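You operate a simulated robot arm through the tools that you are given. There is no shell and no other tool. Be economical: measure what you need, move in short steps, check, and stop when the job is done.

You run a simulated robot arm. Do the job below in one go: nothing can be reset, and whatever is moved stays where it is left.

Task
Take the red peas can from the sideboard side of the dining table and put it on the note.
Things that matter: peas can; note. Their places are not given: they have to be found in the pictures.

Only the result counts: the job must be done as asked and must still hold three seconds after the hand-in. Knocking over, shifting, dropping, spilling or breaking anything else fails it.

Robot
A 6-joint arm with a two-finger parallel gripper, fixed in place. Base frame: the origin is at the foot of the arm, x ahead of it, y to its left, z up; the work surface is at about z = 0. Lengths are in cm, angles in rad, forces in N, time in s.
With the tool pointing down near the work surface it reaches from about 14 to 58 cm from the base axis. Its first joint turns from -1.152 to 1.152 rad. Payload 2.1 kg.
Tool frame: the origin (TCP) lies between the finger pads and is the grasp point; the fingertips stand 3 cm ahead of it; z points along the fingers, y is the line along which they close. Largest opening 9.4 cm; finger width 2.8, thickness 1; the body of the gripper, 5 by 9.6 cm, starts 5.5 cm behind the TCP.
Orientation is that of the tool frame in the base frame, as a unit quaternion [x, y, z, w]. With the fingers straight down and closing along the base's y, the tool's x points along the base's -x, its y along +y and its z along -z.

Tools
- The arm moves only by the tool drive_tool. Its argument "rows" is a list of rows, each an object of numbers (a shift or turn left out is 0, a gripper value left out holds the last): "dx", "dy", "dz": the shift along the tool's x, y, z in cm; "wx", "wy", "wz": the turn, a rotation vector about the tool's x, y, z in rad; "claw": the finger opening in cm, from 0 to 9.4. In form: [{"dx": .., "dy": .., "dz": .., "wx": .., "wy": .., "wz": .., "claw": ..}, ...]. A call has 1 to 20 rows; each row is the pose to reach, as a shift and turn from the pose commanded when the call began, along the tool's axes at that moment. A row lasts 0.2 s, in which the tool goes at most 5 cm and 0.15 rad; a call with a longer step from one row to the next is refused whole, and so is a gripper value outside its range. Where a pose cannot be reached the arm comes as near as it can. A force on the tool above 40 N (or 10 N above the force at the start of the call, whichever is more), or a blocked arm, ends the call early, and 0.2 s more pass. Each finger travels about 7.2 cm/s and halts on what it meets, pressing with about 41 N; the grip force reading is that of the motor and also rises with nothing between the fingers. The clock runs only during rows and for 0.2 s after the last one: add rows that repeat a pose to give the fingers time. It gives the time, the measured TCP pose, the force on the tool (base axes), the opening and the grip force at its end, in the units of the frame above (readings bear some noise).
- Cameras (640 x 400 px; columns grow to the right, rows downward): "scene" is fixed at [6.36, -39.11, 46.59]; the picture's right is [0.60, -0.80, 0.00], its down [-0.59, -0.45, -0.67] and it looks along [0.53, 0.41, -0.74] (base axes); focal length 282 px, centre (320, 200). "wrist" rides on the gripper at [-3.7, 0, -5.8] in the tool frame; the picture's right is [0.00, -1.00, 0.00], its down [0.97, 0.00, -0.24] and it looks along [0.24, 0.00, 0.97] (tool axes); focal length 218 px, centre (320, 200).
- grab_frame(camera): a new picture of that camera. The clock stands still meanwhile.
- point_at(camera, pixels): for up to 12 pixels [column, row] of the newest picture of that camera ("zoom" is the newest enlarged one), the place [x, y, z] in the base frame of the surface seen there, good to about 0.3 cm. The clock stands still meanwhile.
- zoom(camera, box): a new picture of the part [left, top, right, bottom] of that camera's present view, enlarged. The clock stands still meanwhile.
- close_job(): hands the job in; it is judged then, once.

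Keep the steps short. Do not move on a guess: measure, check each grasp and each placing, and mend mistakes. In all there are 60 turns and 26 pictures (those below and enlarged ones count). Leave the gripper open and the arm clear of the work at the hand-in unless told otherwise, and finish with a single line.

The tools are called as name(argument=value, ...) on one line, values as JSON. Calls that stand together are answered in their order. drive_tool: Moves the arm, as the interface text tells. Its arguments: {"type":"object","properties":{"rows":{"type":"array","items":{"type":"object","properties":{"dx":{"type":"number"},"dy":{"type":"number"},"dz":{"type":"number"},"wx":{"type":"number"},"wy":{"type":"number"},"wz":{"type":"number"},"claw":{"type":"number"}}}}},"required":["rows"]} The other tools are called the same way: grab_frame (camera) takes a picture; point_at (camera, pixels) gives the place of the surface under pixels of a picture; zoom (camera, box) takes an enlarged picture of a part of a camera's view; close_job () hands the job in.

At the start:

```text
clock: 0.0
ee_pos: [19.99, -19.68, 26.31]
tool_rot: [0.001, 1.0, 0.0, 0.0]
ft_force: [-0.3, 0.0, 0.5]
gripper_width: 9.37
grasp_force: 0.1
```

scene: 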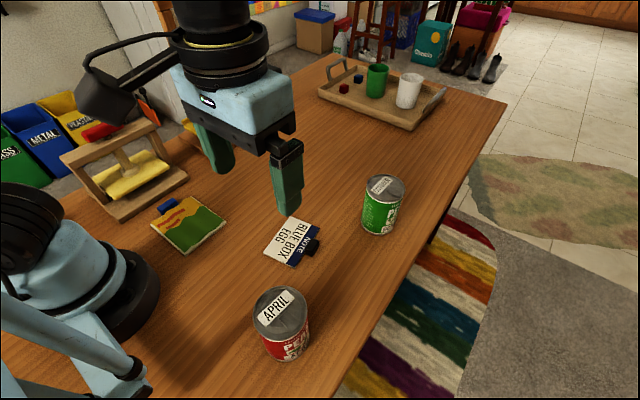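
wrist: 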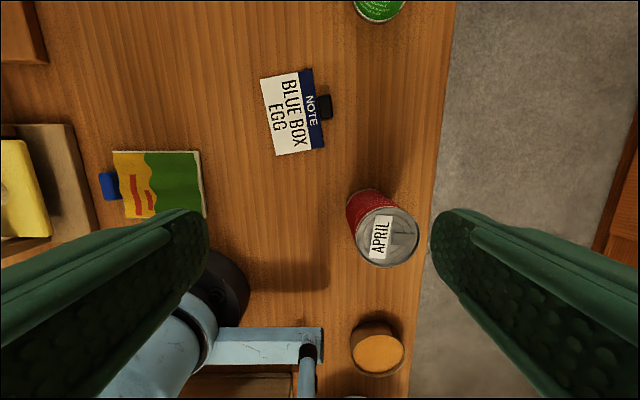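

I see a red can near scene (282,322) and a note near (292,241). I'll zoom in on both and check whether there is another red can.

zoom(camera="scene", box=[220, 160, 440, 380])

point_at(camera="scene", pixels=[[281, 309], [255, 315], [306, 308], [275, 290], [290, 217], [263, 254], [291, 266], [318, 230], [310, 247], [290, 241], [385, 186], [286, 358]])

point_at(camera="wrist", pixels=[[387, 237], [352, 237], [418, 237], [387, 210], [387, 264], [377, 350], [263, 80], [276, 154], [323, 146], [310, 70], [326, 107], [370, 195]])

```text
1.82 times, centred on (330, 270) of scene
```

zoom: 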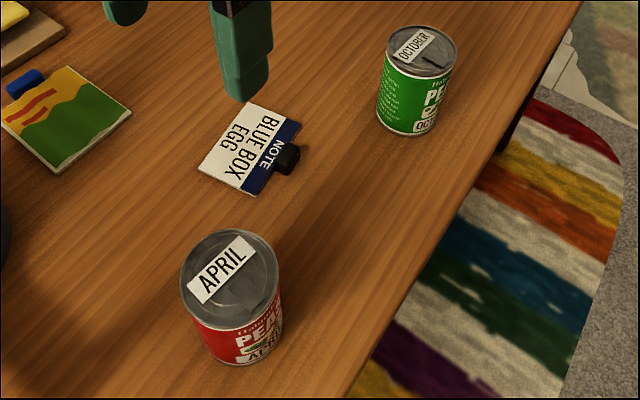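

```text
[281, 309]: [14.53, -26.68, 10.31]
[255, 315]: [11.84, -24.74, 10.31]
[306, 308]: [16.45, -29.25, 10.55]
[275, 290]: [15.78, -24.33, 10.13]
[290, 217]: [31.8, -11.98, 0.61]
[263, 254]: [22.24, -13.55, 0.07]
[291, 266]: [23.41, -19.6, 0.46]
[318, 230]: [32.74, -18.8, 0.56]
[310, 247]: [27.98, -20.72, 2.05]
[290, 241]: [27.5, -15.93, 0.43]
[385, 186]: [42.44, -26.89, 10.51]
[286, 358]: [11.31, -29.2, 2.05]
```

```text
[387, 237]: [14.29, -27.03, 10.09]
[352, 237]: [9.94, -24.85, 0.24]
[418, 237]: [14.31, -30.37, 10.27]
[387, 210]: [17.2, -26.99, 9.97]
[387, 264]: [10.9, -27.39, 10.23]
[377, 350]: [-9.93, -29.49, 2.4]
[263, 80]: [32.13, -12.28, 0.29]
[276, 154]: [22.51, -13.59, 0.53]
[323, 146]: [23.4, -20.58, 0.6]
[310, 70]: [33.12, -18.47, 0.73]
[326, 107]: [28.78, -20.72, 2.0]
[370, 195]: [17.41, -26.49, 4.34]
```

The only red peas can (label APRIL) is centred at about (14.2, -27.0) with its top at z≈10.2. The note is centred at about (27.7, -16.0), with a black clip on its -y edge. I'll move above the can at a height that clears it, and measure the clip edges in the zoom at (275–300, 143–175).

point_at(camera="zoom", pixels=[[278, 149], [286, 146], [298, 152], [285, 158], [276, 170], [268, 163], [270, 180], [292, 135], [287, 170], [230, 232], [188, 260], [279, 262]])

drive_tool(rows=[{"dx": 2, "dy": -2.5, "claw": 9.4}, {"dx": 4, "dy": -5}, {"dx": 5.8, "dy": -7.4}, {"dx": 5.8, "dy": -7.4, "dz": 4}, {"dx": 5.8, "dy": -7.4, "dz": 8}, {"dx": 5.8, "dy": -7.4, "dz": 8}])

grab_frame(camera="wrist")

```text
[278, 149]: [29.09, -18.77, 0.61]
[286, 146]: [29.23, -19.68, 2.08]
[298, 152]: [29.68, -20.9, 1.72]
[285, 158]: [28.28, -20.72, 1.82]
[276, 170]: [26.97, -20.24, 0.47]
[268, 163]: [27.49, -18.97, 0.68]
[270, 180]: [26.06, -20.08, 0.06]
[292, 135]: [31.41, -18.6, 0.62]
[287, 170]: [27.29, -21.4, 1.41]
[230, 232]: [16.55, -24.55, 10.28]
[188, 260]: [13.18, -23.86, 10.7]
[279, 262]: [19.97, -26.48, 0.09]
```

```text
clock: 1.4
ee_pos: [14.08, -27.27, 18.21]
tool_rot: [0.001, 1.0, -0.001, 0.0]
ft_force: [0.1, -0.2, 0.5]
gripper_width: 9.39
grasp_force: 0.0
```

```text
22 pictures are left
```

wrist: 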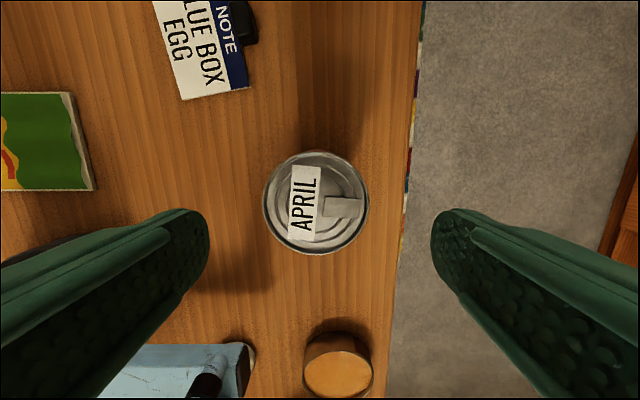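

The can's lid spans columns 263–369 and rows 150–255. I'll measure the rim points to get its centre.

point_at(camera="wrist", pixels=[[267, 202], [365, 202], [316, 155], [316, 250], [316, 202], [338, 362], [234, 2], [250, 40], [246, 88], [182, 98]])

```text
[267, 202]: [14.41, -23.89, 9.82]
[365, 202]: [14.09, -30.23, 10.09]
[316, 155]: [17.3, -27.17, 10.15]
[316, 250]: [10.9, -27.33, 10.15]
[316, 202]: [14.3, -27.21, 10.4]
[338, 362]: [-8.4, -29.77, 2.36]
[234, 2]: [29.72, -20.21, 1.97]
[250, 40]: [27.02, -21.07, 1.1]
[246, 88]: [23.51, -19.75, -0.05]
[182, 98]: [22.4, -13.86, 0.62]
```

The can's centre is (14.1, -27.1), so the tool is aligned to within 0.2 cm. I'll go down to TCP z≈6.5 with the gripper open.

drive_tool(rows=[{"dy": 0.15, "dz": 3}, {"dy": 0.15, "dz": 6}, {"dy": 0.15, "dz": 8}, {"dy": 0.15, "dz": 10}, {"dy": 0.15, "dz": 11.7}, {"dy": 0.15, "dz": 11.7}])

```text
clock: 2.8
ee_pos: [14.2, -27.01, 6.49]
tool_rot: [0.0, 1.0, -0.001, 0.0]
ft_force: [-0.6, 0.5, 0.0]
gripper_width: 9.41
grasp_force: 0.0
```

The arm reached that height with no contact. Next I'll close on the can.

drive_tool(rows=[{"claw": 6}, {"claw": 6}, {"claw": 6}, {"claw": 6}, {"claw": 6}])

```text
clock: 4.0
ee_pos: [14.25, -26.91, 6.57]
tool_rot: [0.001, 1.0, -0.001, 0.0]
ft_force: [-0.2, -0.2, -0.2]
gripper_width: 6.91
grasp_force: 40.7
```

The fingers hold the can at an opening of 6.9 cm and 41 N. I'll lift it straight up.

drive_tool(rows=[{"dz": -1, "claw": 6}, {"dz": -3}, {"dz": -5}, {"dz": -7}, {"dz": -8}, {"dz": -8}])

grab_frame(camera="scene")

```text
clock: 5.4
ee_pos: [14.21, -26.85, 14.74]
tool_rot: [0.001, 1.0, -0.002, 0.001]
ft_force: [0.3, 0.6, -3.6]
gripper_width: 6.89
grasp_force: 40.3
```

```text
21 pictures are left
```

scene: 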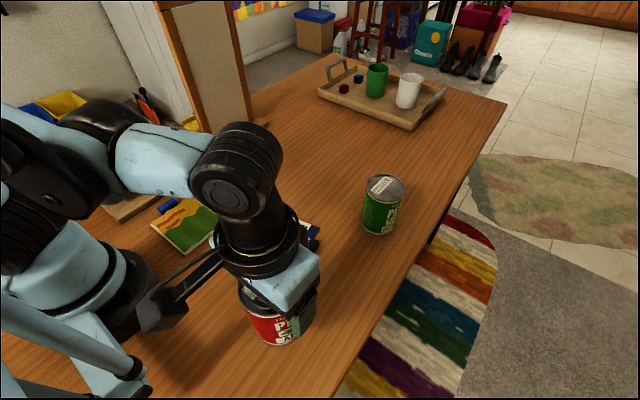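

The can is lifted, with a force change of about -4 N and its bottom at z≈8. Now I'll carry it over the note to (27.7, -15.4), slightly off centre and away from the clip.

drive_tool(rows=[{"dx": -1.5, "dy": 1.3}, {"dx": -4, "dy": 3.4}, {"dx": -7, "dy": 5.9}, {"dx": -10, "dy": 8.4}, {"dx": -12.5, "dy": 10.5}, {"dx": -13.55, "dy": 11.4}, {"dx": -13.55, "dy": 11.4}, {"dx": -13.55, "dy": 11.4}])

grab_frame(camera="scene")

grab_frame(camera="wrist")

```text
clock: 7.2
ee_pos: [27.87, -15.76, 14.22]
tool_rot: [0.001, 1.0, -0.001, -0.001]
ft_force: [0.9, 0.3, -4.2]
gripper_width: 6.89
grasp_force: 40.6
```

```text
20 pictures are left
```

scene: 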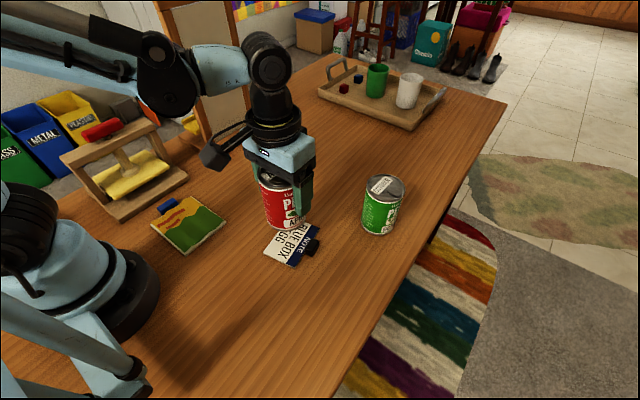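

```text
19 pictures are left
```

wrist: 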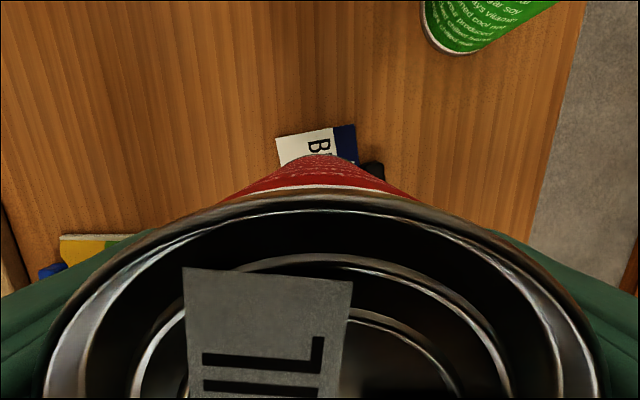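

The tool is over the note at y≈-15.75, so I'll shift it +0.35 cm in y. Then I'll lower the can to just above the note; contact is expected at TCP z≈7.1.

drive_tool(rows=[{"dy": 0.35, "dz": 0}, {"dy": 0.35, "dz": 2}, {"dy": 0.35, "dz": 4}, {"dy": 0.35, "dz": 5.5}, {"dy": 0.35, "dz": 6.2}, {"dy": 0.35, "dz": 6.2}])

zoom(camera="scene", box=[230, 160, 370, 300])

```text
clock: 8.6
ee_pos: [27.7, -15.2, 8.41]
tool_rot: [0.0, 1.0, 0.0, 0.0]
ft_force: [0.4, 0.0, -4.5]
gripper_width: 6.88
grasp_force: 41.4
```

```text
2.86 times, centred on (300, 230) of scene
```

zoom: 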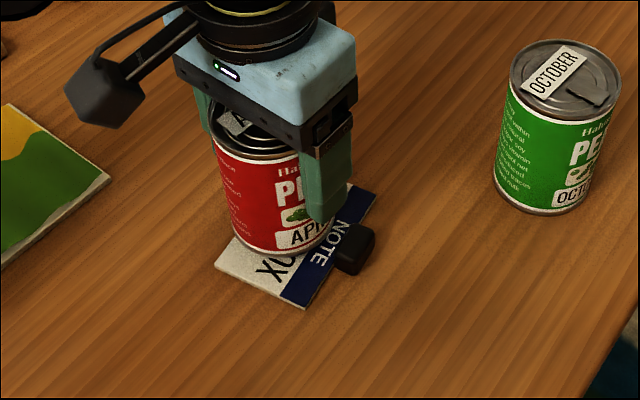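

The can hangs about 1.3 cm over the note and well clear of the clip. I'll lower it slowly until contact.

drive_tool(rows=[{"dy": -0.15, "dz": 0.3}, {"dy": -0.15, "dz": 0.6}, {"dy": -0.15, "dz": 0.8}, {"dy": -0.15, "dz": 0.95}, {"dy": -0.15, "dz": 1.05}, {"dy": -0.15, "dz": 1.05}])

```text
clock: 10.0
ee_pos: [27.67, -15.45, 7.3]
tool_rot: [0.001, 1.0, -0.002, 0.0]
ft_force: [-0.6, -0.1, -4.5]
gripper_width: 6.89
grasp_force: 40.6
```

The force still shows the full weight of the can, so it hasn't touched yet. I'll go down in 0.1 cm steps.

drive_tool(rows=[{"dz": 0.1}, {"dz": 0.2}, {"dz": 0.2}])

```text
clock: 10.8
ee_pos: [27.69, -15.44, 7.17]
tool_rot: [0.0, 1.0, -0.001, 0.0]
ft_force: [-0.3, 0.6, -4.0]
gripper_width: 6.88
grasp_force: 41.4
```

There is still no contact, so I'll go a little further.

drive_tool(rows=[{"dz": 0.1}, {"dz": 0.2}, {"dz": 0.2}])

```text
clock: 11.6
ee_pos: [27.65, -15.37, 6.91]
tool_rot: [0.002, 1.0, 0.0, -0.001]
ft_force: [-3.4, 0.1, 35.4]
gripper_width: 6.85
grasp_force: 41.2
```

Contact came at z≈6.95 with a 35 N push. I'll ease up 0.1 cm and check.

drive_tool(rows=[{"dz": -0.1}, {"dz": -0.1}])

```text
clock: 12.2
ee_pos: [27.76, -15.3, 6.94]
tool_rot: [0.0, 1.0, -0.001, 0.001]
ft_force: [-1.4, 1.3, 1.0]
gripper_width: 6.85
grasp_force: 41.0
```

The push is down to about 1 N, so the can is resting on the note. I'll open the fingers; their tips are at z≈4, above the clip at z≈2.

drive_tool(rows=[{"claw": 7.4}, {"claw": 8.2}, {"claw": 9.0}, {"claw": 9.4}, {"claw": 9.4}, {"claw": 9.4}])

```text
clock: 13.6
ee_pos: [27.73, -15.34, 7.1]
tool_rot: [0.001, 1.0, -0.001, -0.001]
ft_force: [0.1, -0.2, 0.6]
gripper_width: 9.42
grasp_force: 0.1
```

The gripper is open and the force is zero. I'll raise straight up clear of the can, then move back.

drive_tool(rows=[{"dz": -1}, {"dz": -3}, {"dz": -6}, {"dz": -10}, {"dz": -14}, {"dz": -18}, {"dz": -18, "dx": 4}, {"dz": -18, "dx": 8}, {"dz": -18, "dx": 8}])

grab_frame(camera="scene")

zoom(camera="scene", box=[230, 160, 370, 300])

```text
clock: 15.6
ee_pos: [19.77, -15.39, 25.07]
tool_rot: [0.0, 1.0, -0.001, 0.0]
ft_force: [0.2, -0.1, 0.4]
gripper_width: 9.4
grasp_force: 0.0
```

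```text
17 pictures are left
```

scene: 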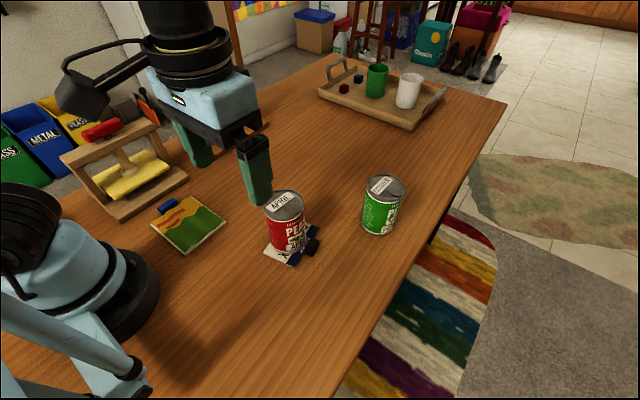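

```text
2.86 times, centred on (300, 230) of scene
```

zoom: 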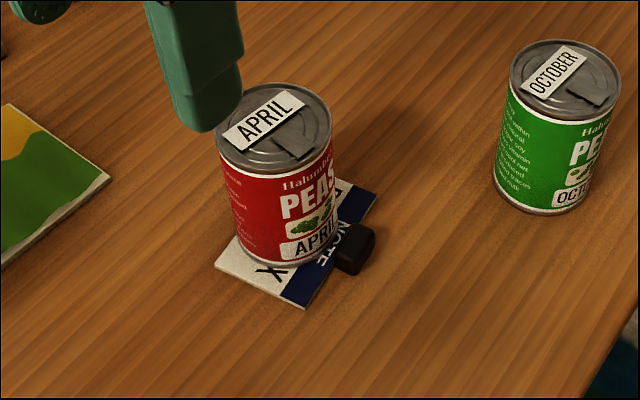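

The red peas can stands upright on the note. The note, clip and green can haven't moved, and the arm is clear with the gripper open. I'm handing in.

close_job()

```text
The job is handed in.
```

The red peas can is standing upright on the note, nothing else was moved, and the job is handed in.
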